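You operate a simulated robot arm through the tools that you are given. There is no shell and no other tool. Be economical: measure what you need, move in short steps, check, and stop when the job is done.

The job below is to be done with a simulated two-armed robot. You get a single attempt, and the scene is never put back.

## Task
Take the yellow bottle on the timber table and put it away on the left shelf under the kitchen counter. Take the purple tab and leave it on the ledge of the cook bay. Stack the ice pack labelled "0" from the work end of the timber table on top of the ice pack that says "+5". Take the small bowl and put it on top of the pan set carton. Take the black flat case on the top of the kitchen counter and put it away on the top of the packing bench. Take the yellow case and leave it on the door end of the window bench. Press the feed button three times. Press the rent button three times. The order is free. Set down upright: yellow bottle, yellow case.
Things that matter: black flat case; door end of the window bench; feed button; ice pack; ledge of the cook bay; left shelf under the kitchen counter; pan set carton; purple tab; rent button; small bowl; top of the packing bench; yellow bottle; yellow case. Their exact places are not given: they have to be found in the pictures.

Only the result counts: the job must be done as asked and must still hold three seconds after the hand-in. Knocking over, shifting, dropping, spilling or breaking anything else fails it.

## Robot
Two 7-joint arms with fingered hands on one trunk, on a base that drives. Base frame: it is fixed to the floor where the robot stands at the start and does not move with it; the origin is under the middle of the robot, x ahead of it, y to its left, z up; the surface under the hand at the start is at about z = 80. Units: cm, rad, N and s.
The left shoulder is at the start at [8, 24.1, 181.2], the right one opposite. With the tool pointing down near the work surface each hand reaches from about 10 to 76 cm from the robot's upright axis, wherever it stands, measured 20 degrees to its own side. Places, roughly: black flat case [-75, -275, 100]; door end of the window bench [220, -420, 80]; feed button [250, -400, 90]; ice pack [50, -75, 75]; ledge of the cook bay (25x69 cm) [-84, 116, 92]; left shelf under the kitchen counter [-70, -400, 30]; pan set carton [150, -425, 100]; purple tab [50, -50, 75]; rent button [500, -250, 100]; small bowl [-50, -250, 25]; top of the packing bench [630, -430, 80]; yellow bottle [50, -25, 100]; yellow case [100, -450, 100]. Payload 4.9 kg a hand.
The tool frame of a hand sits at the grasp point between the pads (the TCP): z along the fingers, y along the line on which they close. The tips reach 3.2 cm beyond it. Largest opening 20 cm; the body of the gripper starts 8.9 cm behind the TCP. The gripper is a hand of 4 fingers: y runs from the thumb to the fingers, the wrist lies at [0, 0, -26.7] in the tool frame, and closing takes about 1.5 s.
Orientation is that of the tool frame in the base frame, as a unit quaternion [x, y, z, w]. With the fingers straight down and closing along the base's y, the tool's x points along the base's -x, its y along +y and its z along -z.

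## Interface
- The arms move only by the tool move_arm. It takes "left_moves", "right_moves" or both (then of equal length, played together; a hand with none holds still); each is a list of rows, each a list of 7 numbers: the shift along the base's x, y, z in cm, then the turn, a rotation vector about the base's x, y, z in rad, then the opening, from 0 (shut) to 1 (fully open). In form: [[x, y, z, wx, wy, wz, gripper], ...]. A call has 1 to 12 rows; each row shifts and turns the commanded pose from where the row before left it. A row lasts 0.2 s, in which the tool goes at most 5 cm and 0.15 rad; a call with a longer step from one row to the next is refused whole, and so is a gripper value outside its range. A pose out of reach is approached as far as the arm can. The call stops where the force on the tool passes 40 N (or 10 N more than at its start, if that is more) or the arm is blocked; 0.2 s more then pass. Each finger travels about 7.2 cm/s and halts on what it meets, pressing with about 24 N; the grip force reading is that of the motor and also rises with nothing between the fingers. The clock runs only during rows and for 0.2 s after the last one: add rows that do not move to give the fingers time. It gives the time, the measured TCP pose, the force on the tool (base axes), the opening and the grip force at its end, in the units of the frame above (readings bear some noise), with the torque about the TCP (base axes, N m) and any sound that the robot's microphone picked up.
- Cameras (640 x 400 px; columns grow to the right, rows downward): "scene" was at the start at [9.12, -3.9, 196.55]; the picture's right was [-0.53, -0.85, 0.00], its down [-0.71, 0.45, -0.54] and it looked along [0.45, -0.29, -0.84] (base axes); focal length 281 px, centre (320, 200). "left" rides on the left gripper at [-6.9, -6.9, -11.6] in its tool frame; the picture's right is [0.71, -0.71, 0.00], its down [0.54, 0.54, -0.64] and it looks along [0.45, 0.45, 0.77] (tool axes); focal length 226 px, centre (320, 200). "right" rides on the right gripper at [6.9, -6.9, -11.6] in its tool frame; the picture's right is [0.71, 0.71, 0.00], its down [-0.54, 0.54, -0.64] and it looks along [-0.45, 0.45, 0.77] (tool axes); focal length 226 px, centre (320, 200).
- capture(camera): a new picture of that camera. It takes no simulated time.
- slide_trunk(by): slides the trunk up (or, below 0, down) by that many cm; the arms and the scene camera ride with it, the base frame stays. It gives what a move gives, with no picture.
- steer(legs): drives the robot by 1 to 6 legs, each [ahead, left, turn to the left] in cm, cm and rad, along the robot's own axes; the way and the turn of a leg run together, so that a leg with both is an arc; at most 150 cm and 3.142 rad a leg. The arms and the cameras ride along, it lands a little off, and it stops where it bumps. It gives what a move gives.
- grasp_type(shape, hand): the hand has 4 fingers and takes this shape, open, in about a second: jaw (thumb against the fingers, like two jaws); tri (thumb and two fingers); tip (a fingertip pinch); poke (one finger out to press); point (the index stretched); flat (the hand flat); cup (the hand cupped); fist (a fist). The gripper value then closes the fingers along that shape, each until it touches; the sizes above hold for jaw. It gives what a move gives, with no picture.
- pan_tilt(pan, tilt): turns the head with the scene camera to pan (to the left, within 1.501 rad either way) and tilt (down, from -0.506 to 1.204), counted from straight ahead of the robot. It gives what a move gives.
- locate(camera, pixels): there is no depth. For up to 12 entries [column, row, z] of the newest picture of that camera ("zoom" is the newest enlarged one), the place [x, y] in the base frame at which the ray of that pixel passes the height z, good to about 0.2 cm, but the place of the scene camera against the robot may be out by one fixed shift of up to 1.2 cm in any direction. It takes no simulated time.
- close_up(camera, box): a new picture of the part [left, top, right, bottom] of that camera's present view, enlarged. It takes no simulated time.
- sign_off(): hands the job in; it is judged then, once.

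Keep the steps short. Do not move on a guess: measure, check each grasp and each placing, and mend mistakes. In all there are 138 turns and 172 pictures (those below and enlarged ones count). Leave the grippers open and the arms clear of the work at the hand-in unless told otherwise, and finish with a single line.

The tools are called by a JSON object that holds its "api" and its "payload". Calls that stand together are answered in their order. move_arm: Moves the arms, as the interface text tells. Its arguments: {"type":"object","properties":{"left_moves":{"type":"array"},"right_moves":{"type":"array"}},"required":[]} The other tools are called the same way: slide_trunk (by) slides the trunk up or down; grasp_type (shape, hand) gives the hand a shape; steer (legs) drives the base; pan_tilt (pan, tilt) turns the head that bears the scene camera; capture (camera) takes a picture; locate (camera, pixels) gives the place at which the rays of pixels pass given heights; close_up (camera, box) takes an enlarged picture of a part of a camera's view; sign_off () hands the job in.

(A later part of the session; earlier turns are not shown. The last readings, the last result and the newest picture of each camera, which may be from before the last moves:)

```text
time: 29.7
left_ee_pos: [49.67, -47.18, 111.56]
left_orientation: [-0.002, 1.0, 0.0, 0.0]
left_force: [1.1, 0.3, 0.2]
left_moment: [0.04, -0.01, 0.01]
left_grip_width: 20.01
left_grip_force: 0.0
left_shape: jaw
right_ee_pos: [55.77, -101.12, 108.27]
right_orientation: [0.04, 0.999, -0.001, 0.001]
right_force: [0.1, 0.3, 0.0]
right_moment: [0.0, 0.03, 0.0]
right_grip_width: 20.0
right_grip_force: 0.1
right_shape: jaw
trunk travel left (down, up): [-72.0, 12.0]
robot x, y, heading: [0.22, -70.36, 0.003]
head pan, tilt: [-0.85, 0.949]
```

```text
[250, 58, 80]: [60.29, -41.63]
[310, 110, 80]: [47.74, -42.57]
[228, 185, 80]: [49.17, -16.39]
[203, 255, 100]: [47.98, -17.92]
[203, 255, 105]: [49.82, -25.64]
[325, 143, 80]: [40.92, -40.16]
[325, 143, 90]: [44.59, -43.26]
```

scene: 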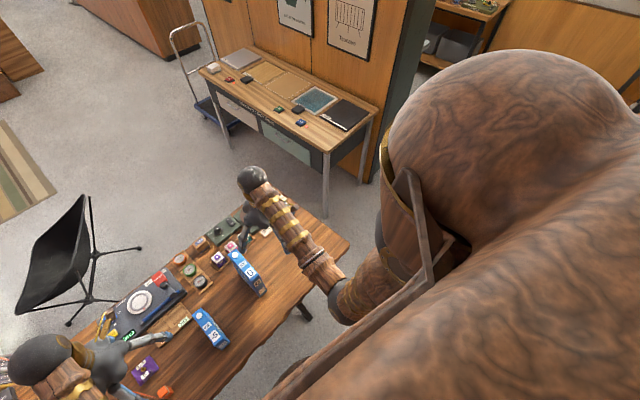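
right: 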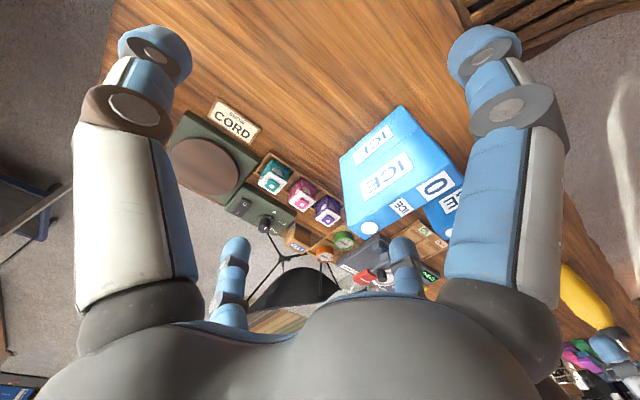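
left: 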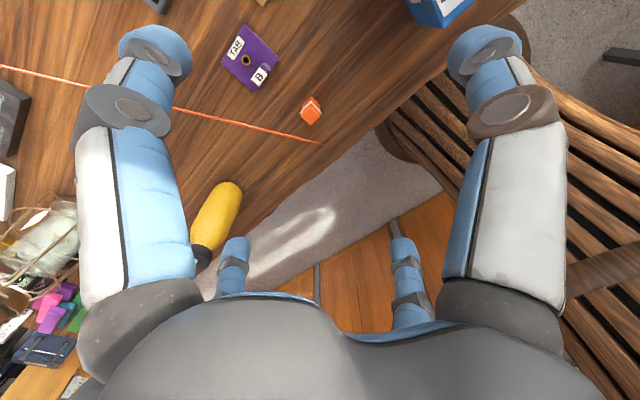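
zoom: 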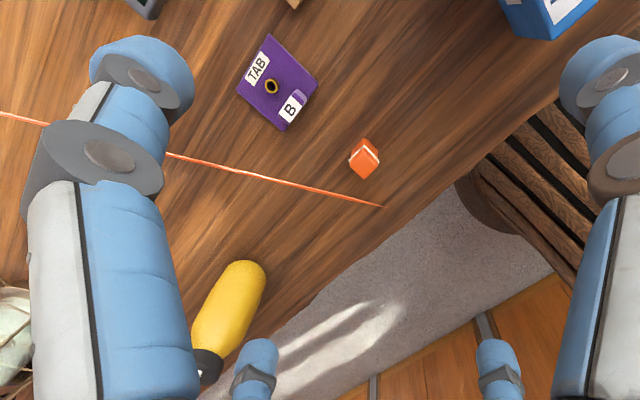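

Tab ≈(60.3,−41.6), bottle ≈(48,−16.4), cap top ≈z 100. A thin red line seems to hover around z≈92 near (45,−44); I will keep clear of it. I raise the right hand a little and drive back left 40 cm.

{"api": "move_arm", "payload": {"right_moves": [[-2, 0, 3, 0, 0, 0, 1], [-2, 0, 3, 0, 0, 0, 1]]}}

{"api": "steer", "payload": {"legs": [[0, 42, 0]]}}

{"api": "capture", "payload": {"camera": "left"}}

{"api": "capture", "payload": {"camera": "right"}}

{"api": "capture", "payload": {"camera": "scene"}}

```text
time: 30.3
left_ee_pos: [49.49, -47.12, 111.68]
left_orientation: [-0.003, 1.0, 0.0, 0.0]
left_force: [-0.3, -0.1, 0.3]
left_moment: [0.0, -0.04, -0.03]
left_grip_width: 19.97
left_grip_force: 0.1
left_shape: jaw
right_ee_pos: [51.61, -100.88, 112.88]
right_orientation: [0.04, 0.999, -0.002, 0.003]
right_force: [0.0, 0.0, 0.2]
right_moment: [0.02, -0.07, 0.01]
right_grip_width: 20.01
right_grip_force: 0.1
right_shape: jaw
right hand out of reach, approached as far as the arm can: row 2
trunk travel left (down, up): [-72.0, 12.0]
robot x, y, heading: [0.35, -70.34, 0.006]
head pan, tilt: [-0.85, 0.949]
```

```text
time: 32.8
left_ee_pos: [49.7, -7.29, 111.63]
left_orientation: [0.001, 1.0, 0.002, 0.0]
left_force: [1.0, 0.8, -0.3]
left_moment: [0.04, -0.04, 0.01]
left_grip_width: 20.0
left_grip_force: 0.0
left_shape: jaw
right_ee_pos: [51.52, -60.98, 112.75]
right_orientation: [0.044, 0.999, 0.0, 0.001]
right_force: [0.3, 0.3, -0.2]
right_moment: [0.03, 0.01, -0.02]
right_grip_width: 19.98
right_grip_force: 0.0
right_shape: jaw
trunk travel left (down, up): [-72.0, 12.0]
robot x, y, heading: [0.09, -29.74, -0.004]
head pan, tilt: [-0.85, 0.949]
```

```text
138 pictures are left
```

left: 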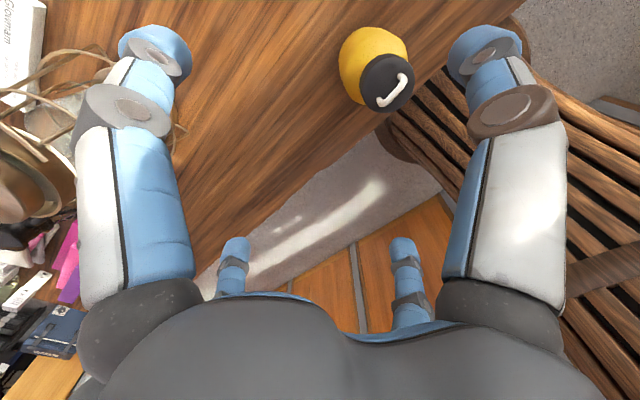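

```text
137 pictures are left
```

right: 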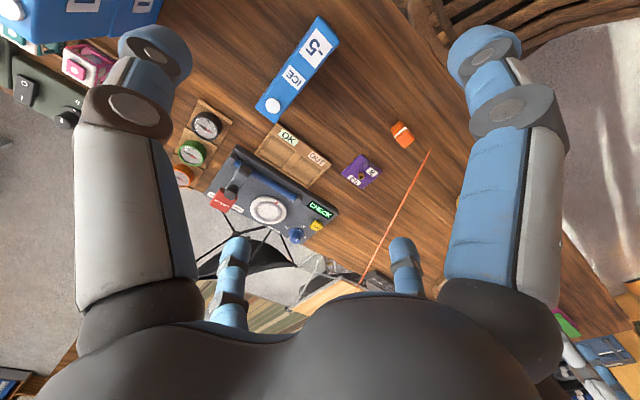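

```text
136 pictures are left
```

scene: 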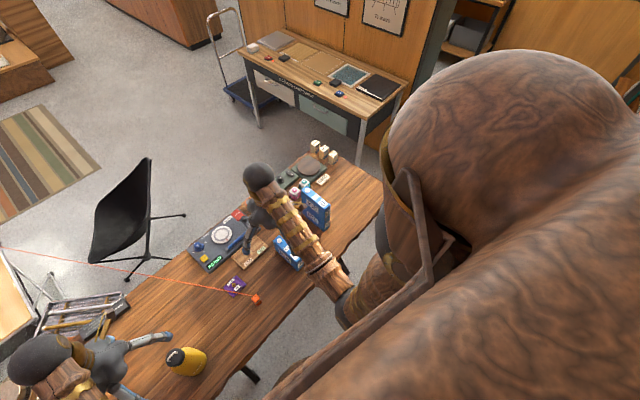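

I zoom on the red line to understand it.

{"api": "close_up", "payload": {"camera": "scene", "box": [190, 250, 310, 330]}}

{"api": "locate", "payload": {"camera": "right", "pixels": [[428, 150, 80], [428, 150, 92], [362, 281, 80], [362, 281, 92], [402, 133, 80], [360, 170, 80]]}}

{"api": "locate", "payload": {"camera": "scene", "pixels": [[263, 297, 80], [263, 297, 92], [100, 265, 80], [100, 265, 92], [100, 265, 40], [256, 301, 80], [5, 248, 0]]}}

```text
5.00 times, centred on (250, 290) of scene
```

zoom: 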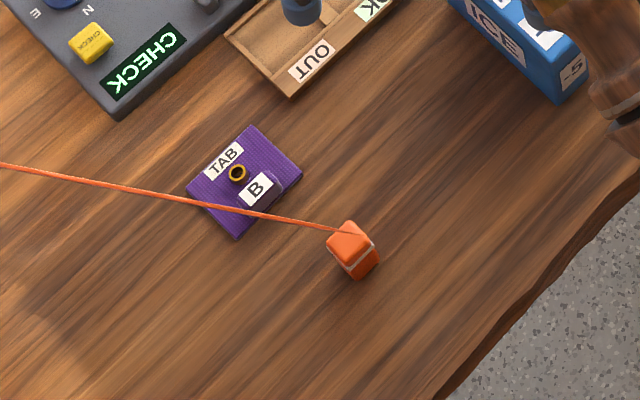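

```text
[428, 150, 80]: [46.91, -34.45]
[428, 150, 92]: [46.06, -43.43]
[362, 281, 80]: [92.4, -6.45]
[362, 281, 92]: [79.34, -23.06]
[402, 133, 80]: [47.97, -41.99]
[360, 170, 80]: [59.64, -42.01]
```

```text
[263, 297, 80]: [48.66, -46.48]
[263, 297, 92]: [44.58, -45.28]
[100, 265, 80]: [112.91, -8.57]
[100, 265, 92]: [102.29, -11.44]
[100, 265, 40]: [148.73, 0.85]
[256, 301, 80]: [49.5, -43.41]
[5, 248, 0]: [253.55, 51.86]
```

The red line ends in the air above the orange block and runs level at z≈92 toward (+0.87,+0.5), passing ~6 cm from the tab: I treat it as an obstacle. I measure the tab in detail.

{"api": "close_up", "payload": {"camera": "right", "box": [320, 110, 440, 220]}}

{"api": "locate", "payload": {"camera": "zoom", "pixels": [[320, 200, 80]]}}

```text
3.64 times, centred on (380, 165) of right
```

zoom: 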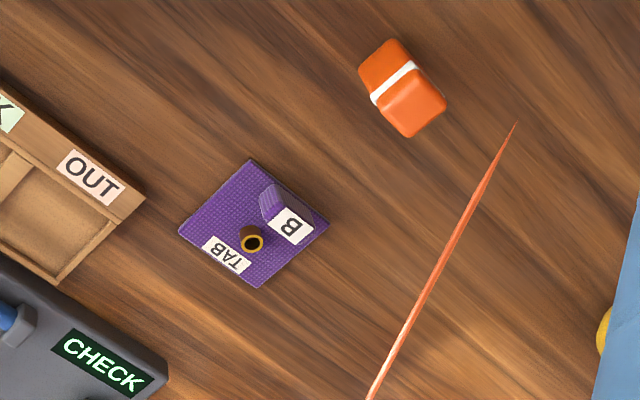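

```text
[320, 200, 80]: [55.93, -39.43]
```

{"api": "locate", "payload": {"camera": "zoom", "pixels": [[250, 160, 80], [329, 224, 80], [255, 287, 80], [180, 231, 80], [262, 195, 80.3], [285, 187, 82], [313, 222, 82], [297, 245, 82], [270, 222, 82], [252, 243, 82], [515, 124, 92], [370, 396, 92]]}}

```text
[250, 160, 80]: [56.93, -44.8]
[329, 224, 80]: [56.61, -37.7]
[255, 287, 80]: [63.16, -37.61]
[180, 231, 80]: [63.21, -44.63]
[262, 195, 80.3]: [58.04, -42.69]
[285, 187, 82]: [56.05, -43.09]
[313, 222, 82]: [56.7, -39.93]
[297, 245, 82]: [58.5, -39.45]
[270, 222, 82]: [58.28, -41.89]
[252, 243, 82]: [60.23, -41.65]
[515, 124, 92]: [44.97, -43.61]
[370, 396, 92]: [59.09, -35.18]
```

The tab is axis-aligned, centre (60,−41.2), with a raised "B" ridge at about (57.8,−41.2) and a short peg. I try the "tip" shape on the right hand to see how slim it is.

{"api": "grasp_type", "payload": {"hand": "right", "shape": "tip"}}

{"api": "capture", "payload": {"camera": "right"}}

{"api": "move_arm", "payload": {"right_moves": [[0, 0, 0, 0, 0, 0, 0.5], [0, 0, 0, 0, 0, 0, 0.3], [0, 0, 0, 0, 0, 0, 0.2], [0, 0, 0, 0, 0, 0, 0.2], [0, 0, 0, 0, 0, 0, 0.2]]}}

{"api": "capture", "payload": {"camera": "right"}}

```text
time: 33.7
left_ee_pos: [49.75, -6.95, 111.56]
left_orientation: [0.001, 1.0, 0.0, 0.0]
left_force: [0.2, -0.3, -0.4]
left_moment: [-0.06, 0.01, -0.03]
left_grip_width: 20.01
left_grip_force: 0.1
left_shape: jaw
right_ee_pos: [51.61, -60.72, 112.84]
right_orientation: [0.043, 0.999, -0.002, 0.001]
right_force: [0.5, 0.5, 0.1]
right_moment: [-0.03, -0.03, 0.03]
right_grip_width: 19.98
right_grip_force: 0.0
right_shape: tip
trunk travel left (down, up): [-72.0, 12.0]
robot x, y, heading: [0.32, -30.02, -0.007]
head pan, tilt: [-0.85, 0.949]
```

```text
133 pictures are left
```

right: 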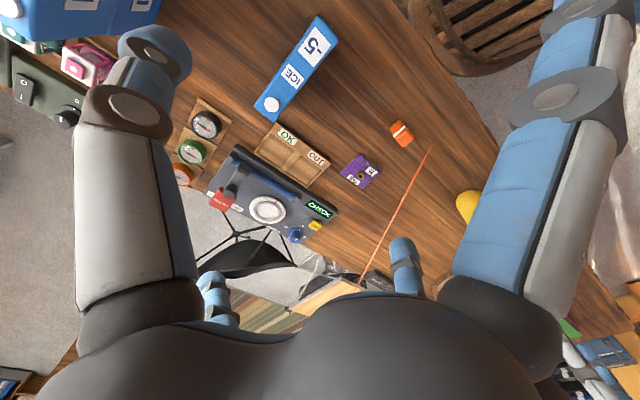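

```text
time: 34.9
left_ee_pos: [49.68, -7.15, 111.67]
left_orientation: [0.0, 1.0, 0.0, 0.0]
left_force: [-0.1, 1.1, 0.4]
left_moment: [-0.02, 0.02, 0.0]
left_grip_width: 20.02
left_grip_force: 0.1
left_shape: jaw
right_ee_pos: [51.51, -60.91, 112.87]
right_orientation: [0.043, 0.999, -0.001, 0.001]
right_force: [0.2, 0.9, 0.9]
right_moment: [-0.02, -0.01, 0.0]
right_grip_width: 4.02
right_grip_force: 0.1
right_shape: tip
trunk travel left (down, up): [-72.0, 12.0]
robot x, y, heading: [0.01, -29.72, -0.001]
head pan, tilt: [-0.85, 0.949]
```

```text
132 pictures are left
```

right: 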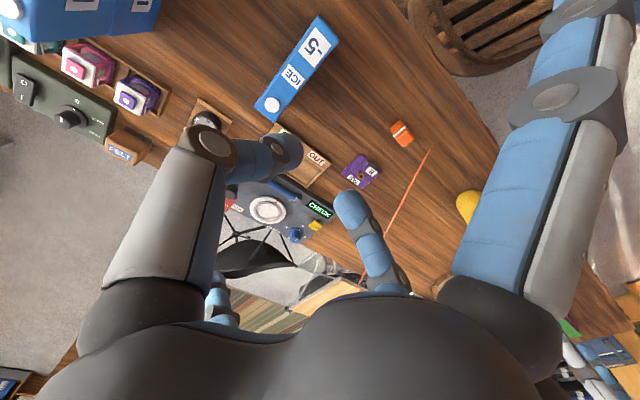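

"Tip" splays two fingers widely, not suitable near the line. I look at the "poke" shape: it could drag the tab away from the line by its peg (and I need it for the buttons later).

{"api": "grasp_type", "payload": {"hand": "right", "shape": "poke"}}

{"api": "capture", "payload": {"camera": "right"}}

{"api": "capture", "payload": {"camera": "scene"}}

```text
time: 35.8
left_ee_pos: [49.55, -7.02, 111.69]
left_orientation: [0.001, 1.0, 0.0, 0.0]
left_force: [0.3, 0.4, -0.6]
left_moment: [0.0, 0.0, -0.03]
left_grip_width: 19.99
left_grip_force: 0.0
left_shape: jaw
right_ee_pos: [51.59, -60.71, 112.76]
right_orientation: [0.044, 0.999, -0.001, 0.003]
right_force: [-0.2, -0.4, 0.4]
right_moment: [-0.01, 0.03, 0.04]
right_grip_width: 0.0
right_grip_force: 0.1
right_shape: poke
trunk travel left (down, up): [-72.0, 12.0]
robot x, y, heading: [0.29, -30.18, 0.001]
head pan, tilt: [-0.85, 0.949]
```

```text
131 pictures are left
```

right: 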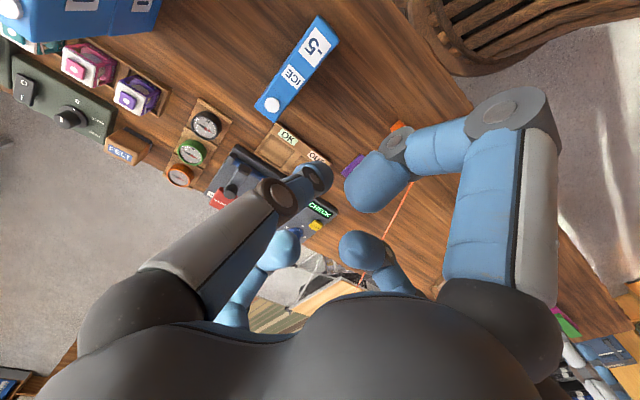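

```text
130 pictures are left
```

scene: 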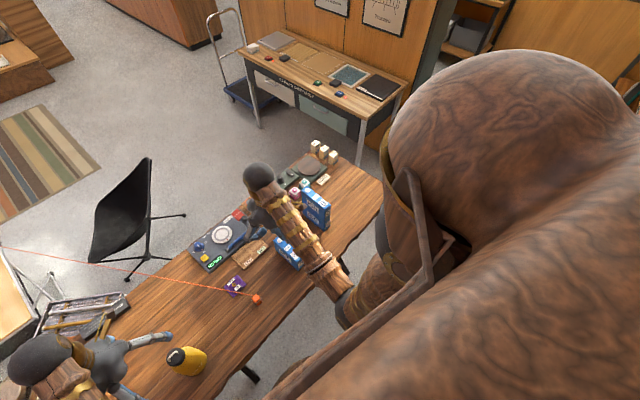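

"Poke" does not help either. I plan a tilted jaw grasp: hand leaning 0.4 rad away from the line, yawed so the line passes between two fingers, all four fingers closing on the ridge+peg cluster near (58.8,−41.2). First the jaw shape and a pre-pose 12 cm back.

{"api": "grasp_type", "payload": {"hand": "right", "shape": "jaw"}}

{"api": "move_arm", "payload": {"right_moves": [[1, 1.5, -1.5, 0, 0, -0.088, 0.8], [1, 1.5, -1.5, 0, 0, -0.087, 0.6], [1.4, 1.9, -2.4, 0.058, 0.033, 0, 0.3], [1.4, 1.9, -2.4, 0.058, 0.033, 0, 0.3], [1.4, 1.9, -2.4, 0.058, 0.033, 0, 0.3], [1.4, 1.9, -2.4, 0.058, 0.033, 0, 0.3], [1.3, 1.9, -2.5, 0.058, 0.034, 0, 0.3], [1.3, 1.8, -2.5, 0.058, 0.034, 0, 0.3], [0, 0, 0, 0, 0, 0, 0.3]]}}

{"api": "capture", "payload": {"camera": "right"}}

{"api": "close_up", "payload": {"camera": "scene", "box": [160, 190, 340, 350]}}

```text
time: 36.7
left_ee_pos: [49.63, -6.96, 111.58]
left_orientation: [0.001, 1.0, 0.0, 0.0]
left_force: [-0.2, -0.5, 0.0]
left_moment: [-0.03, -0.05, 0.01]
left_grip_width: 19.99
left_grip_force: 0.0
left_shape: jaw
right_ee_pos: [51.58, -60.75, 112.92]
right_orientation: [0.043, 0.999, -0.001, 0.002]
right_force: [0.6, -0.1, 0.2]
right_moment: [-0.02, -0.03, 0.01]
right_grip_width: 20.0
right_grip_force: 0.0
right_shape: jaw
trunk travel left (down, up): [-72.0, 12.0]
robot x, y, heading: [0.21, -29.61, -0.004]
head pan, tilt: [-0.85, 0.949]
```

```text
time: 38.7
left_ee_pos: [49.57, -7.02, 111.66]
left_orientation: [0.001, 1.0, 0.0, 0.0]
left_force: [0.1, 0.7, -1.1]
left_moment: [-0.01, -0.01, -0.04]
left_grip_width: 19.99
left_grip_force: 0.1
left_shape: jaw
right_ee_pos: [61.55, -46.41, 95.24]
right_orientation: [0.128, 0.972, 0.157, -0.119]
right_force: [0.9, -0.5, -1.0]
right_moment: [0.01, 0.0, -0.01]
right_grip_width: 6.03
right_grip_force: 0.0
right_shape: jaw
trunk travel left (down, up): [-72.0, 12.0]
robot x, y, heading: [0.17, -29.77, 0.0]
head pan, tilt: [-0.85, 0.949]
```

```text
129 pictures are left
```

right: 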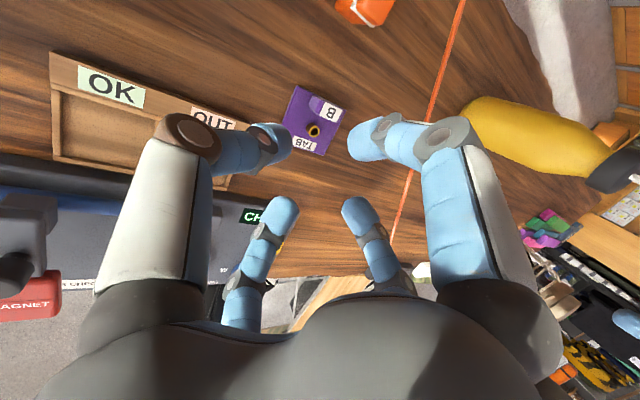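

```text
2.50 times, centred on (250, 270) of scene
```

zoom: 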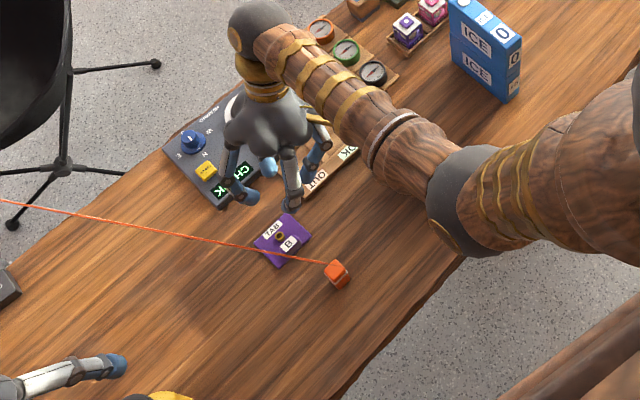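

The pose is as planned; computed clearance to the line about 1.7 cm. I advance 7 cm along the tool axis and look.

{"api": "move_arm", "payload": {"right_moves": [[-0.55, 1.1, -3.2, 0, 0, 0, 0.3], [-0.65, 1.2, -3.3, 0, 0, 0, 0.3]]}}

{"api": "capture", "payload": {"camera": "right"}}

{"api": "close_up", "payload": {"camera": "scene", "box": [190, 230, 310, 320]}}

```text
time: 39.3
left_ee_pos: [49.71, -7.1, 111.58]
left_orientation: [0.0, 1.0, 0.001, 0.0]
left_force: [0.3, 0.0, 0.1]
left_moment: [-0.01, 0.01, 0.0]
left_grip_width: 19.98
left_grip_force: 0.0
left_shape: jaw
right_ee_pos: [60.66, -44.08, 88.84]
right_orientation: [0.128, 0.972, 0.157, -0.119]
right_force: [0.2, 0.0, 1.3]
right_moment: [0.02, 0.04, -0.02]
right_grip_width: 6.03
right_grip_force: 0.1
right_shape: jaw
trunk travel left (down, up): [-72.0, 12.0]
robot x, y, heading: [0.06, -29.97, -0.003]
head pan, tilt: [-0.85, 0.949]
```

```text
127 pictures are left
```

right: 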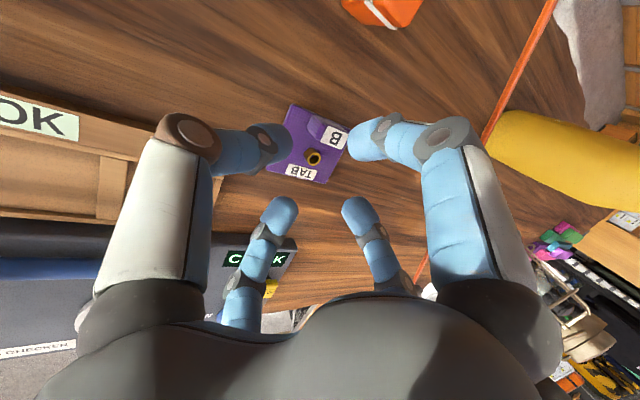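

```text
4.44 times, centred on (250, 275) of scene
```

zoom: 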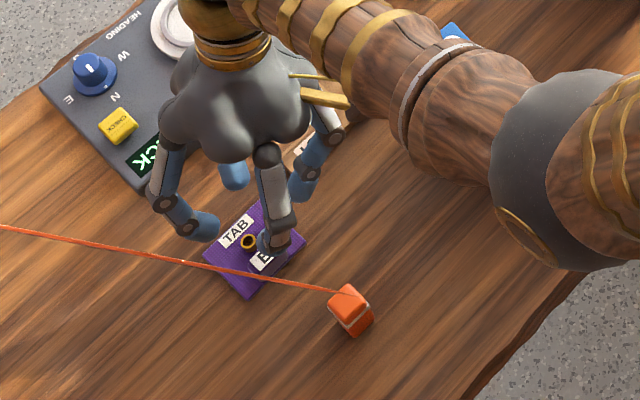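

The target cluster lies exactly on the tool axis at (320,145). I advance 4.8 cm and close.

{"api": "move_arm", "payload": {"right_moves": [[-0.5, 0.9, -2.5, 0, 0, 0, 0.3], [-0.43, 0.72, -1.9, 0, 0, 0, 0.3], [0, 0, 0, 0, 0, 0, 0.2], [0, 0, 0, 0, 0, 0, 0.0], [0, 0, 0, 0, 0, 0, 0.0], [0, 0, 0, 0, 0, 0, 0.0], [0, 0, 0, 0, 0, 0, 0.0]]}}

{"api": "capture", "payload": {"camera": "right"}}

{"api": "close_up", "payload": {"camera": "scene", "box": [190, 230, 310, 320]}}

```text
time: 40.9
left_ee_pos: [49.76, -7.08, 111.56]
left_orientation: [0.001, 1.0, 0.0, 0.0]
left_force: [-0.4, -0.1, 0.0]
left_moment: [0.01, 0.01, -0.02]
left_grip_width: 20.0
left_grip_force: 0.0
left_shape: jaw
right_ee_pos: [59.64, -42.4, 84.28]
right_orientation: [0.128, 0.972, 0.157, -0.12]
right_force: [-0.7, 0.7, 0.5]
right_moment: [0.0, -0.01, -0.03]
right_grip_width: 3.08
right_grip_force: 23.8
right_shape: jaw
trunk travel left (down, up): [-72.0, 12.0]
robot x, y, heading: [0.07, -29.93, -0.0]
head pan, tilt: [-0.85, 0.949]
```

```text
125 pictures are left
```

right: 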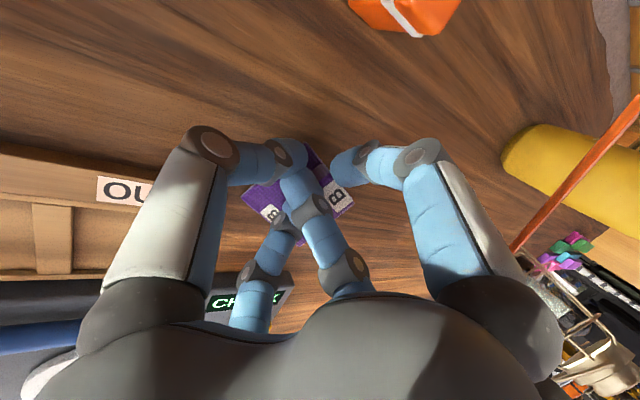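

```text
4.44 times, centred on (250, 275) of scene
```

zoom: 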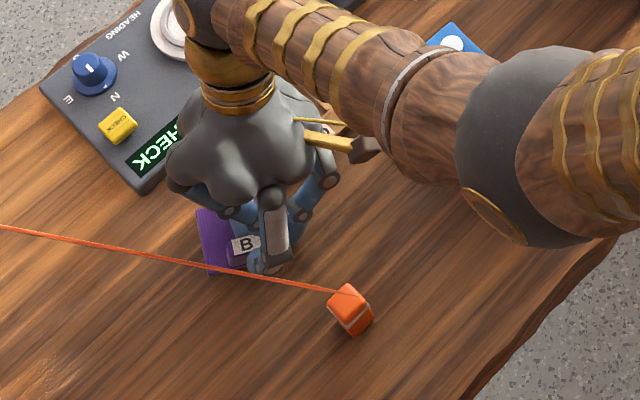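

It is gripped (3.1 cm). I back out along the tool axis, away from the line.

{"api": "move_arm", "payload": {"right_moves": [[0.4, -0.7, 1.8, 0, 0, 0, 0], [0.6, -1.0, 2.7, 0, 0, 0, 0], [0.6, -2.0, 3.0, 0, 0, 0, 0], [0, -3.0, 3.0, 0, 0, 0, 0]]}}

{"api": "capture", "payload": {"camera": "right"}}

{"api": "close_up", "payload": {"camera": "scene", "box": [160, 190, 340, 350]}}

```text
time: 41.9
left_ee_pos: [49.64, -7.17, 111.63]
left_orientation: [0.001, 1.0, 0.001, -0.001]
left_force: [0.4, -0.9, 0.5]
left_moment: [0.02, 0.0, -0.01]
left_grip_width: 19.97
left_grip_force: 0.1
left_shape: jaw
right_ee_pos: [61.0, -49.4, 94.8]
right_orientation: [0.128, 0.972, 0.157, -0.119]
right_force: [-0.2, 0.0, 0.4]
right_moment: [-0.02, -0.02, -0.04]
right_grip_width: 3.02
right_grip_force: 23.5
right_shape: jaw
trunk travel left (down, up): [-72.0, 12.0]
robot x, y, heading: [-0.26, -29.53, -0.002]
head pan, tilt: [-0.85, 0.949]
```

```text
123 pictures are left
```

right: 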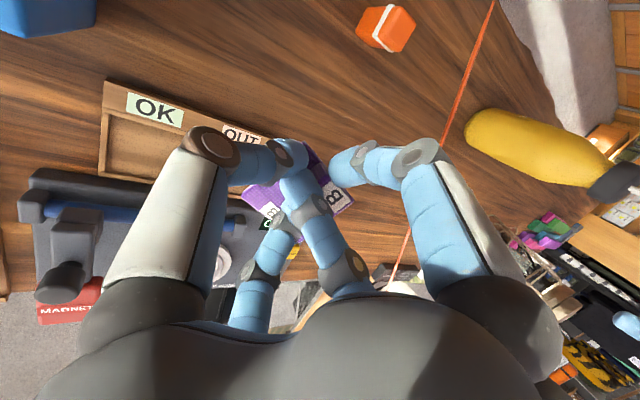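

```text
2.50 times, centred on (250, 270) of scene
```

zoom: 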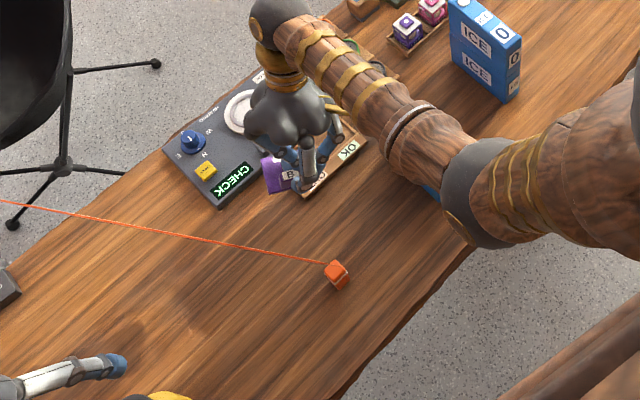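

The tab is held. I raise and level the right hand, then drive back 25 cm to give the left arm room for a horizontal (side) grasp of the bottle – needed for the low shelf.

{"api": "move_arm", "payload": {"right_moves": [[-2, -1, 3, -0.087, -0.05, 0, 0], [-2, -1, 3, -0.087, -0.05, 0, 0], [-3, -1, 3, -0.087, -0.05, 0, 0], [-3, -1, 3, -0.087, -0.05, 0, 0], [0, 0, 0, 0, 0, 0, 0]]}}

{"api": "steer", "payload": {"legs": [[-25, 0, 0]]}}

{"api": "capture", "payload": {"camera": "right"}}

{"api": "capture", "payload": {"camera": "left"}}

```text
time: 43.1
left_ee_pos: [49.67, -7.04, 111.7]
left_orientation: [0.001, 1.0, -0.001, 0.0]
left_force: [0.3, 0.5, 0.0]
left_moment: [-0.01, -0.02, -0.04]
left_grip_width: 20.0
left_grip_force: 0.1
left_shape: jaw
right_ee_pos: [50.91, -53.43, 107.16]
right_orientation: [0.131, 0.991, -0.002, 0.001]
right_force: [0.0, -0.6, 0.0]
right_moment: [0.01, 0.01, -0.01]
right_grip_width: 3.02
right_grip_force: 23.8
right_shape: jaw
trunk travel left (down, up): [-72.0, 12.0]
robot x, y, heading: [-0.05, -29.95, -0.003]
head pan, tilt: [-0.85, 0.949]
```

```text
time: 45.0
left_ee_pos: [25.05, -6.9, 111.45]
left_orientation: [0.001, 1.0, 0.0, -0.001]
left_force: [1.2, 0.6, -0.6]
left_moment: [0.0, 0.04, 0.02]
left_grip_width: 20.0
left_grip_force: 0.0
left_shape: jaw
right_ee_pos: [26.37, -53.33, 106.96]
right_orientation: [0.13, 0.991, -0.002, 0.001]
right_force: [-0.3, 0.0, -0.8]
right_moment: [-0.01, 0.06, -0.02]
right_grip_width: 3.01
right_grip_force: 23.5
right_shape: jaw
trunk travel left (down, up): [-72.0, 12.0]
robot x, y, heading: [-24.92, -30.06, -0.002]
head pan, tilt: [-0.85, 0.949]
```

```text
121 pictures are left
```

right: 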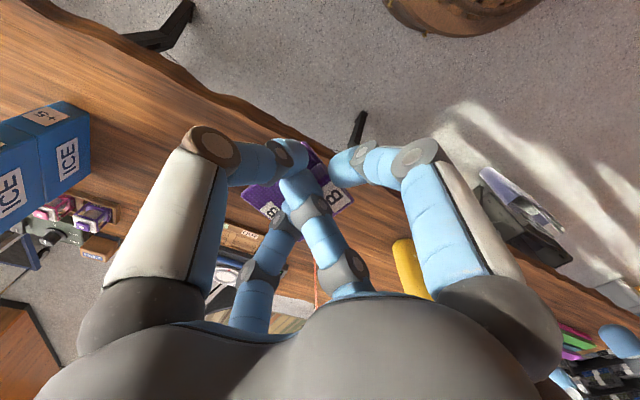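

```text
120 pictures are left
```

left: 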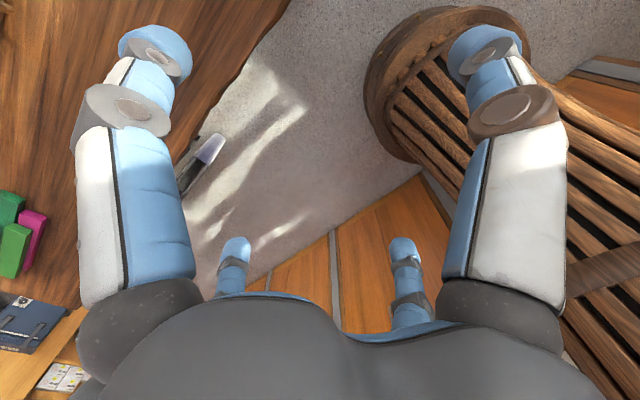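

I rotate the left hand to point forward (pitched 0.35 down) at a pre-grasp point ~15 cm before the bottle.

{"api": "move_arm", "payload": {"left_moves": [[0.9, -1, -1.8, 0, -0.1356, 0, 1], [0.9, -1, -1.8, 0, -0.1356, 0, 1], [0.9, -1, -1.8, 0, -0.1356, 0, 1], [0.9, -1, -1.8, 0, -0.1356, 0, 1], [0.9, -1, -1.8, 0, -0.1356, 0, 1], [0.9, -1, -1.8, 0, -0.1356, 0, 1], [0.9, -1, -1.8, 0, -0.1356, 0, 0.9], [0.9, -1, -1.8, 0, -0.1356, 0, 0.85], [0.9, -1, -1.8, 0, -0.1356, 0, 0.8]]}}

{"api": "move_arm", "payload": {"left_moves": [[0, 0, 0, -0.123, 0, 0.0449, 0.8], [0, 0, 0, -0.123, 0, 0.0449, 0.8], [0, 0, 0, -0.123, 0, 0.0449, 0.8], [0, 0, 0, -0.123, 0, 0.0449, 0.8], [0, 0, 0, -0.123, 0, 0.0449, 0.8], [0, 0, 0, -0.123, 0, 0.0449, 0.8], [0, 0, 0, 0, 0, 0, 0.8]]}}

{"api": "capture", "payload": {"camera": "left"}}

{"api": "pan_tilt", "payload": {"pan": 0.0, "tilt": 0.95}}

{"api": "capture", "payload": {"camera": "scene"}}

```text
time: 47.0
left_ee_pos: [35.15, -15.45, 95.89]
left_orientation: [0.012, 0.815, 0.004, 0.579]
left_force: [1.5, 7.4, -0.7]
left_moment: [-0.24, -0.07, -0.64]
left_grip_width: 16.03
left_grip_force: 0.0
left_shape: jaw
right_ee_pos: [27.14, -53.4, 106.62]
right_orientation: [0.13, 0.992, -0.001, -0.003]
right_force: [-0.9, -0.1, -0.2]
right_moment: [0.17, -0.12, 0.0]
right_grip_width: 3.02
right_grip_force: 24.4
right_shape: jaw
trunk travel left (down, up): [-72.0, 12.0]
robot x, y, heading: [-24.56, -29.8, -0.0]
head pan, tilt: [-0.85, 0.949]
```

```text
time: 48.8
left_ee_pos: [35.45, -13.8, 96.06]
left_orientation: [-0.318, 0.75, -0.208, 0.541]
left_force: [0.1, 0.1, 0.0]
left_moment: [-0.04, -0.02, 0.02]
left_grip_width: 16.02
left_grip_force: 0.0
left_shape: jaw
right_ee_pos: [26.78, -53.51, 106.76]
right_orientation: [0.129, 0.992, -0.001, -0.002]
right_force: [-0.6, 0.8, -0.5]
right_moment: [-0.02, -0.01, -0.01]
right_grip_width: 3.02
right_grip_force: 24.3
right_shape: jaw
trunk travel left (down, up): [-72.0, 12.0]
robot x, y, heading: [-24.95, -29.55, 0.003]
head pan, tilt: [-0.85, 0.949]
stopped in row 7 (left hand): the arm was blocked; the commanded pose is now the measured one
```

```text
119 pictures are left
```

left: 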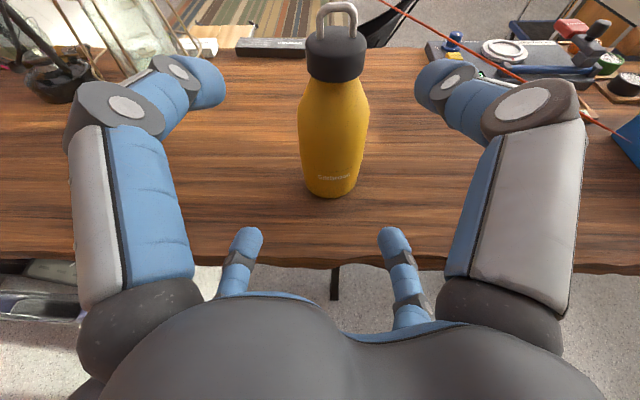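

```text
time: 49.9
left_ee_pos: [35.52, -13.73, 96.15]
left_orientation: [-0.317, 0.75, -0.209, 0.542]
left_force: [-0.9, 0.2, -0.1]
left_moment: [0.01, 0.04, 0.0]
left_grip_width: 16.0
left_grip_force: 0.0
left_shape: jaw
right_ee_pos: [26.82, -53.49, 106.57]
right_orientation: [0.13, 0.992, 0.0, -0.001]
right_force: [-0.3, 0.0, 0.5]
right_moment: [0.02, 0.02, -0.04]
right_grip_width: 3.03
right_grip_force: 24.0
right_shape: jaw
trunk travel left (down, up): [-72.0, 12.0]
robot x, y, heading: [-24.97, -29.84, 0.001]
head pan, tilt: [0.0, 0.949]
```

```text
118 pictures are left
```

scene: 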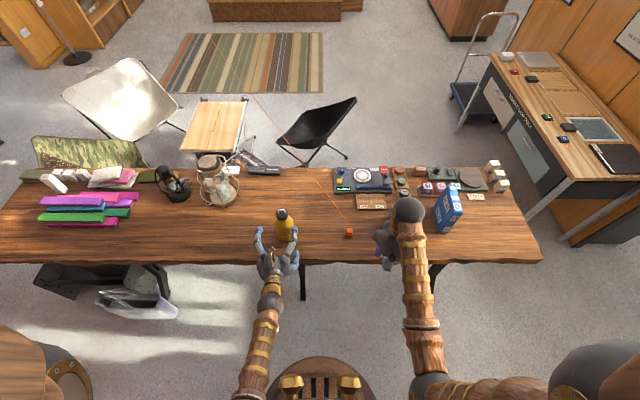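

The left arm met a slight block but is free of force; bottle is ahead, base centre at (332,190) in the left view. I measure it.

{"api": "locate", "payload": {"camera": "left", "pixels": [[302, 180, 80], [361, 180, 80], [332, 196, 80], [338, 45, 100], [338, 45, 98], [336, 72, 95], [320, 200, 90]]}}

{"api": "locate", "payload": {"camera": "scene", "pixels": [[285, 238, 80], [285, 236, 85], [283, 213, 98], [277, 295, 110]]}}

```text
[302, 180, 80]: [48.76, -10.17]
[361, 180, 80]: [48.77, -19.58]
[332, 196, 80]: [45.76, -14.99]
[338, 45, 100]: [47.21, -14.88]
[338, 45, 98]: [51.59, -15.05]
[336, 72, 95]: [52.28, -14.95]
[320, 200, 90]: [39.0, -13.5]
```

```text
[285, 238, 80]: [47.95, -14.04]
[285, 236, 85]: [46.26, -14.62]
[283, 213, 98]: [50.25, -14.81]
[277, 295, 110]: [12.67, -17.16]
```

Bottle axis ≈(49.5,−15), radius ~4 cm. I open fully and advance most of the way, then check.

{"api": "move_arm", "payload": {"left_moves": [[0, -0.6, 0, 0, 0, 0, 1], [0, -0.6, 0, 0, 0, 0, 1], [2.5, 0, -0.9, 0, 0, 0, 1], [2.5, 0, -0.9, 0, 0, 0, 1], [2.5, 0, -0.9, 0, 0, 0, 1]]}}

{"api": "capture", "payload": {"camera": "left"}}

```text
time: 51.1
left_ee_pos: [42.43, -14.79, 93.48]
left_orientation: [-0.319, 0.749, -0.21, 0.541]
left_force: [-0.9, 0.5, -0.2]
left_moment: [-0.02, -0.01, 0.0]
left_grip_width: 19.97
left_grip_force: 0.1
left_shape: jaw
right_ee_pos: [26.33, -53.3, 107.05]
right_orientation: [0.129, 0.992, -0.002, 0.002]
right_force: [-0.3, 0.0, -0.5]
right_moment: [-0.04, -0.01, 0.0]
right_grip_width: 2.99
right_grip_force: 24.4
right_shape: jaw
trunk travel left (down, up): [-72.0, 12.0]
robot x, y, heading: [-24.71, -29.75, -0.002]
head pan, tilt: [0.0, 0.949]
```

```text
117 pictures are left
```

left: 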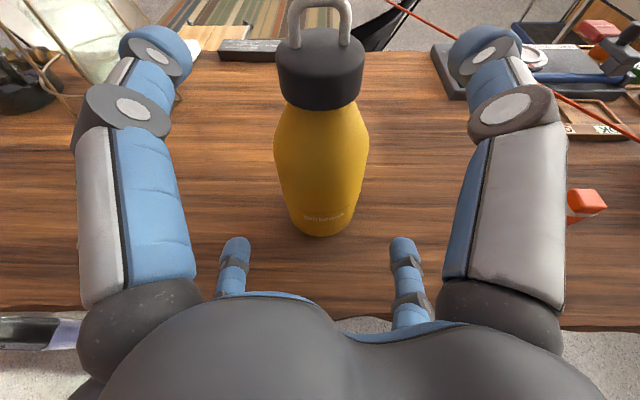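

Centred. I advance 6.5 cm more and close.

{"api": "move_arm", "payload": {"left_moves": [[2.2, -0.05, -0.75, 0, 0, 0, 1], [2.2, -0.05, -0.75, 0, 0, 0, 1], [2.1, 0, -0.75, 0, 0, 0, 1], [0, 0, 0, 0, 0, 0, 0.5], [0, 0, 0, 0, 0, 0, 0], [0, 0, 0, 0, 0, 0, 0], [0, 0, 0, 0, 0, 0, 0], [0, 0, 0, 0, 0, 0, 0], [0, 0, 0, 0, 0, 0, 0]]}}

{"api": "capture", "payload": {"camera": "left"}}

```text
time: 53.1
left_ee_pos: [48.54, -14.97, 91.51]
left_orientation: [-0.318, 0.749, -0.211, 0.542]
left_force: [-1.3, 0.4, -2.0]
left_moment: [0.01, -0.02, 0.01]
left_grip_width: 3.42
left_grip_force: 21.8
left_shape: jaw
right_ee_pos: [26.32, -53.22, 107.12]
right_orientation: [0.13, 0.992, -0.002, 0.001]
right_force: [0.6, -0.4, 0.4]
right_moment: [0.02, 0.01, 0.0]
right_grip_width: 3.03
right_grip_force: 23.6
right_shape: jaw
trunk travel left (down, up): [-72.0, 12.0]
robot x, y, heading: [-24.55, -29.46, -0.004]
head pan, tilt: [0.0, 0.949]
```

```text
116 pictures are left
```

left: 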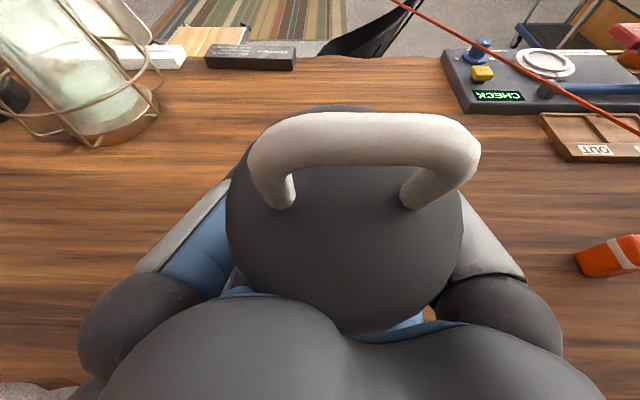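

The fingers wrap the bottle. I lift 3 cm and check with the scene camera.

{"api": "move_arm", "payload": {"left_moves": [[0, 0, 1, 0, 0, 0, 0], [0, 0, 2, 0, 0, 0, 0], [0, 0, 2, 0, 0, 0, 0], [0, 0, 0, 0, 0, 0, 0]]}}

{"api": "close_up", "payload": {"camera": "scene", "box": [200, 150, 360, 310]}}

```text
time: 54.1
left_ee_pos: [48.81, -15.13, 96.51]
left_orientation: [-0.319, 0.748, -0.212, 0.542]
left_force: [-0.9, 0.6, -1.1]
left_moment: [0.0, -0.07, -0.01]
left_grip_width: 3.19
left_grip_force: 24.5
left_shape: jaw
right_ee_pos: [26.24, -53.2, 107.03]
right_orientation: [0.13, 0.992, -0.001, 0.002]
right_force: [-0.2, -0.1, -0.7]
right_moment: [0.01, 0.06, -0.03]
right_grip_width: 3.01
right_grip_force: 24.4
right_shape: jaw
trunk travel left (down, up): [-72.0, 12.0]
robot x, y, heading: [-24.68, -30.15, -0.002]
head pan, tilt: [0.0, 0.949]
```

```text
2.50 times, centred on (280, 230) of scene
```

zoom: 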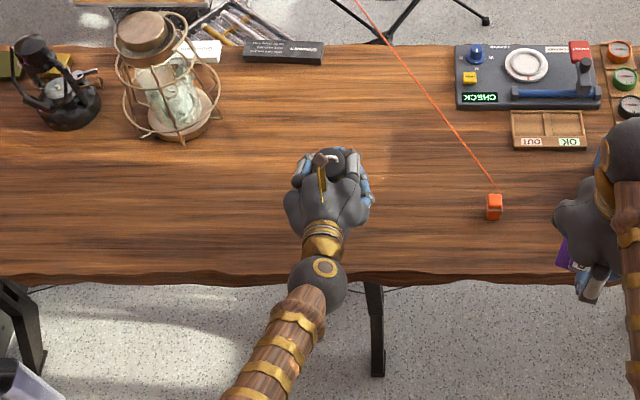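

The bottle is held. I check floor obstacles near my route (dark box at (100,285), its end (178,310), stool at (315,380)).

{"api": "locate", "payload": {"camera": "scene", "pixels": [[135, 318, 0], [178, 315, 10], [90, 315, 20], [40, 270, 40], [0, 350, 60], [320, 365, 0]]}}

{"api": "move_arm", "payload": {"left_moves": [[-2, 0, 3, 0, 0, 0, 0], [-3.5, 0, 3, 0, 0, 0, 0], [-4, 0, 2.5, 0, 0, 0, 0], [-4, 0, 2, 0, 0, 0, 0], [-4, 0.5, 2, 0, 0, 0, 0], [-4, 0.5, 0, 0, 0, 0, 0], [-3, 0, 0, 0, 0, 0, 0]]}}

{"api": "capture", "payload": {"camera": "left"}}

```text
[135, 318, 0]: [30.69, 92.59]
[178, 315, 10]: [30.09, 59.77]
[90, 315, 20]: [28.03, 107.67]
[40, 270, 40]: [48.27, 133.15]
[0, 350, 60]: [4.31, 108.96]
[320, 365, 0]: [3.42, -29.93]
```

```text
time: 55.7
left_ee_pos: [24.25, -13.84, 109.01]
left_orientation: [-0.317, 0.748, -0.211, 0.543]
left_force: [0.1, 0.0, -1.6]
left_moment: [0.03, -0.02, 0.05]
left_grip_width: 3.15
left_grip_force: 23.3
left_shape: jaw
right_ee_pos: [26.05, -53.46, 107.13]
right_orientation: [0.13, 0.991, -0.001, 0.003]
right_force: [-0.1, 0.5, -0.5]
right_moment: [-0.02, -0.03, -0.04]
right_grip_width: 3.03
right_grip_force: 24.3
right_shape: jaw
trunk travel left (down, up): [-72.0, 12.0]
robot x, y, heading: [-24.47, -29.58, 0.001]
head pan, tilt: [0.0, 0.949]
```

```text
114 pictures are left
```

left: 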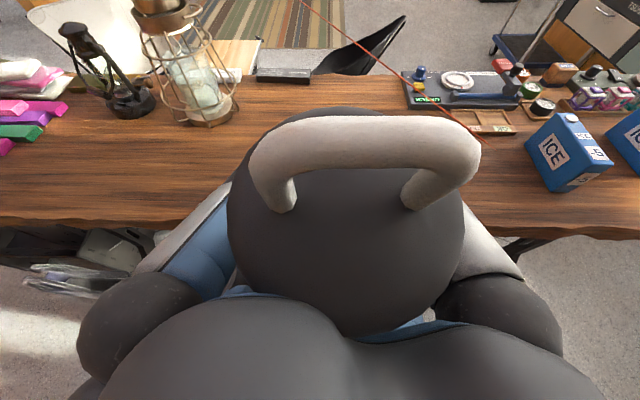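

Base radius ~28 cm; the boxes under the table start at x≈28, so the corridor is free. I turn left 90° and look.

{"api": "steer", "payload": {"legs": [[0, 0, 1.571]]}}

{"api": "pan_tilt", "payload": {"pan": 0.6, "tilt": 0.6}}

{"api": "capture", "payload": {"camera": "scene"}}

```text
time: 59.9
left_ee_pos: [-39.98, 19.59, 108.94]
left_orientation: [0.751, -0.311, -0.23, -0.535]
left_force: [-0.1, 0.7, -0.9]
left_moment: [0.0, -0.01, 0.02]
left_grip_width: 3.13
left_grip_force: 24.0
left_shape: jaw
right_ee_pos: [-0.48, 20.71, 107.1]
right_orientation: [-0.603, 0.798, 0.001, 0.002]
right_force: [0.7, -0.5, -0.7]
right_moment: [0.02, 0.02, -0.02]
right_grip_width: 2.99
right_grip_force: 24.1
right_shape: jaw
trunk travel left (down, up): [-72.0, 12.0]
robot x, y, heading: [-25.0, -29.82, 1.55]
head pan, tilt: [0.0, 0.949]
```

```text
time: 60.9
left_ee_pos: [-40.0, 19.61, 108.99]
left_orientation: [0.752, -0.31, -0.229, -0.535]
left_force: [0.9, 0.2, -0.7]
left_moment: [0.0, 0.03, 0.03]
left_grip_width: 3.13
left_grip_force: 23.5
left_shape: jaw
right_ee_pos: [-0.42, 20.68, 107.19]
right_orientation: [-0.603, 0.798, 0.001, 0.003]
right_force: [-0.3, 1.0, -0.5]
right_moment: [-0.02, -0.01, -0.01]
right_grip_width: 3.01
right_grip_force: 23.9
right_shape: jaw
trunk travel left (down, up): [-72.0, 12.0]
robot x, y, heading: [-24.56, -29.9, 1.552]
head pan, tilt: [0.6, 0.6]
```

```text
113 pictures are left
```

scene: 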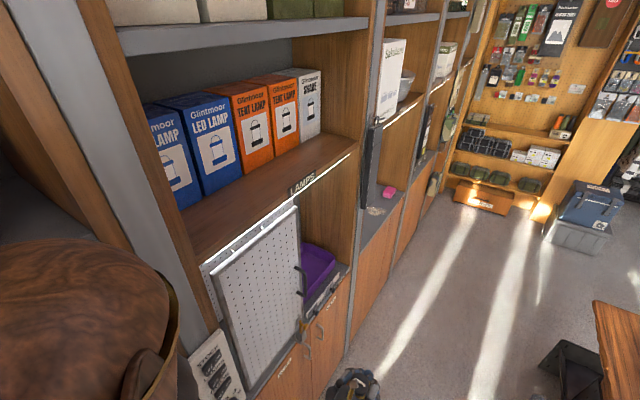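

I see the LAMPS bay and beyond it the COOK bay with its ledge (around (400,180)). A bag lies at (350,385) on the floor. I locate these.

{"api": "locate", "payload": {"camera": "scene", "pixels": [[350, 385, 10], [350, 375, 40], [375, 385, 20], [360, 245, 92], [390, 192, 93], [414, 160, 92], [425, 150, 92], [350, 270, 92], [375, 211, 93]]}}

{"api": "close_up", "payload": {"camera": "scene", "box": [330, 100, 480, 250]}}

{"api": "pan_tilt", "payload": {"pan": 0.1, "tilt": 0.95}}

{"api": "capture", "payload": {"camera": "scene"}}

```text
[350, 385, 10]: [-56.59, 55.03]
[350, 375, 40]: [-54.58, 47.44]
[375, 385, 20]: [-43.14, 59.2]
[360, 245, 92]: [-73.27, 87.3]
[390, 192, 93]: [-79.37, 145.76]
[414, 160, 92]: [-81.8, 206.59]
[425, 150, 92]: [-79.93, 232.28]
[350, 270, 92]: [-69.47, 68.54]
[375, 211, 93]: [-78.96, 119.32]
```

```text
2.67 times, centred on (405, 175) of scene
```

zoom: 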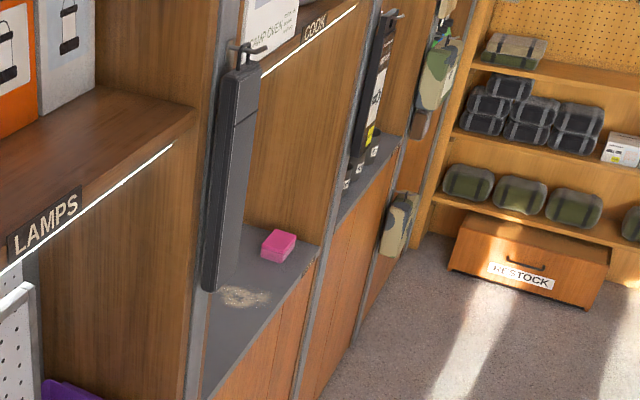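

```text
time: 61.9
left_ee_pos: [-39.95, 19.56, 108.93]
left_orientation: [0.752, -0.31, -0.23, -0.534]
left_force: [0.1, -0.3, -1.6]
left_moment: [0.0, -0.04, -0.03]
left_grip_width: 3.13
left_grip_force: 24.1
left_shape: jaw
right_ee_pos: [-0.56, 20.79, 107.07]
right_orientation: [-0.603, 0.798, 0.001, 0.003]
right_force: [-0.2, 0.1, 0.1]
right_moment: [-0.04, 0.02, 0.0]
right_grip_width: 3.01
right_grip_force: 24.2
right_shape: jaw
trunk travel left (down, up): [-72.0, 12.0]
robot x, y, heading: [-24.93, -29.89, 1.552]
head pan, tilt: [0.099, 0.949]
```

```text
111 pictures are left
```

scene: 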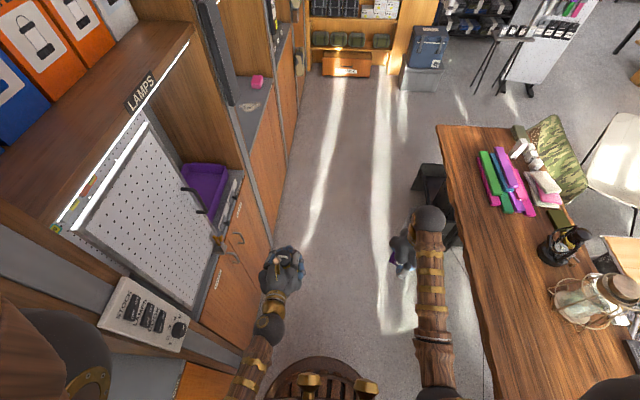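

The "bag" was my own left hand. The COOK ledge spans y≈82–151, front edge x≈−70, with a sand patch near (−79,119) and a pink box near (−79,146); free spot ≈(−81,102). I drive ahead 114, right 15, then turn left 90°.

{"api": "steer", "payload": {"legs": [[114, -15, 0], [0, 0, 1.571]]}}

{"api": "pan_tilt", "payload": {"pan": -0.2, "tilt": 0.8}}

{"api": "capture", "payload": {"camera": "scene"}}

```text
time: 71.5
left_ee_pos: [-57.73, 69.35, 109.06]
left_orientation: [0.753, 0.306, -0.539, -0.22]
left_force: [0.9, -0.5, -0.9]
left_moment: [0.0, 0.07, 0.04]
left_grip_width: 3.08
left_grip_force: 23.9
left_shape: jaw
right_ee_pos: [-58.19, 108.91, 107.05]
right_orientation: [0.989, -0.146, -0.001, 0.0]
right_force: [-0.3, 0.0, 0.0]
right_moment: [0.0, -0.06, -0.02]
right_grip_width: 2.98
right_grip_force: 24.1
right_shape: jaw
trunk travel left (down, up): [-72.0, 12.0]
robot x, y, heading: [-7.74, 83.57, 3.109]
head pan, tilt: [0.099, 0.949]
```

```text
time: 72.3
left_ee_pos: [-57.69, 69.34, 108.97]
left_orientation: [0.753, 0.306, -0.539, -0.22]
left_force: [0.3, 0.1, -1.3]
left_moment: [-0.02, 0.03, 0.01]
left_grip_width: 3.11
left_grip_force: 23.8
left_shape: jaw
right_ee_pos: [-58.18, 108.81, 107.06]
right_orientation: [0.989, -0.147, -0.002, -0.001]
right_force: [-0.8, 1.2, -0.2]
right_moment: [0.02, 0.02, 0.0]
right_grip_width: 3.0
right_grip_force: 23.8
right_shape: jaw
trunk travel left (down, up): [-72.0, 12.0]
robot x, y, heading: [-7.91, 83.49, 3.11]
head pan, tilt: [-0.201, 0.799]
```

```text
110 pictures are left
```

scene: 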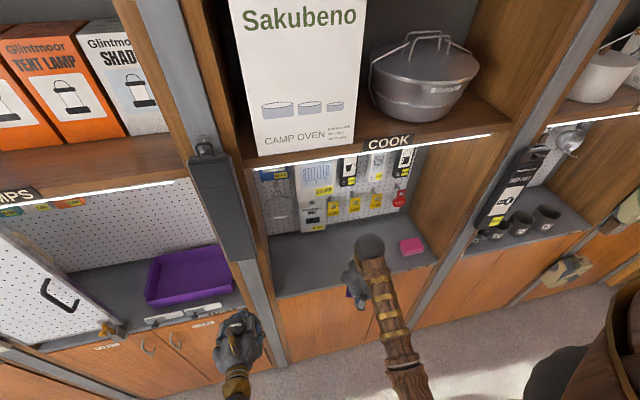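

{"api": "locate", "payload": {"camera": "scene", "pixels": [[278, 297, 92], [437, 263, 92], [268, 238, 92], [400, 210, 92], [412, 246, 93], [388, 148, 125], [388, 148, 130], [388, 148, 135], [388, 148, 140], [325, 265, 92]]}}

{"api": "close_up", "payload": {"camera": "scene", "box": [250, 130, 450, 310]}}

{"api": "capture", "payload": {"camera": "right"}}

```text
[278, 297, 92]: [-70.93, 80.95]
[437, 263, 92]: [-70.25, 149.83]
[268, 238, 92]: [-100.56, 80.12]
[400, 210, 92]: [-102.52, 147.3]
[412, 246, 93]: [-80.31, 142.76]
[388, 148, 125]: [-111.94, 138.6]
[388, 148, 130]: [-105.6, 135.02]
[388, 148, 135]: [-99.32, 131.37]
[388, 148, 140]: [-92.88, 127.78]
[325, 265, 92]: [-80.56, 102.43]
```

```text
2.22 times, centred on (350, 220) of scene
```

zoom: 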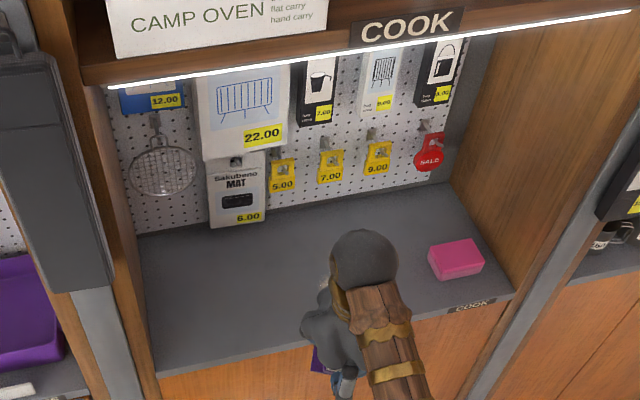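

```text
108 pictures are left
```

right: 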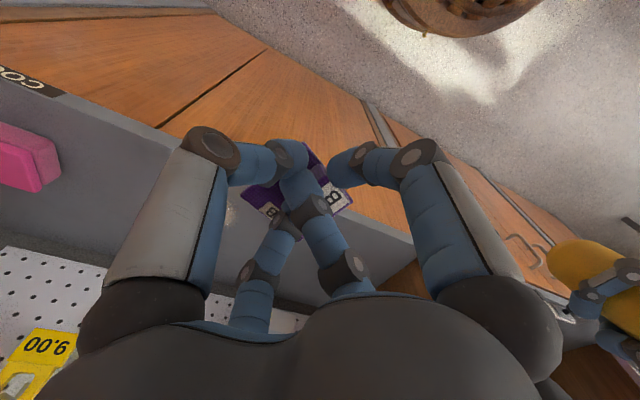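

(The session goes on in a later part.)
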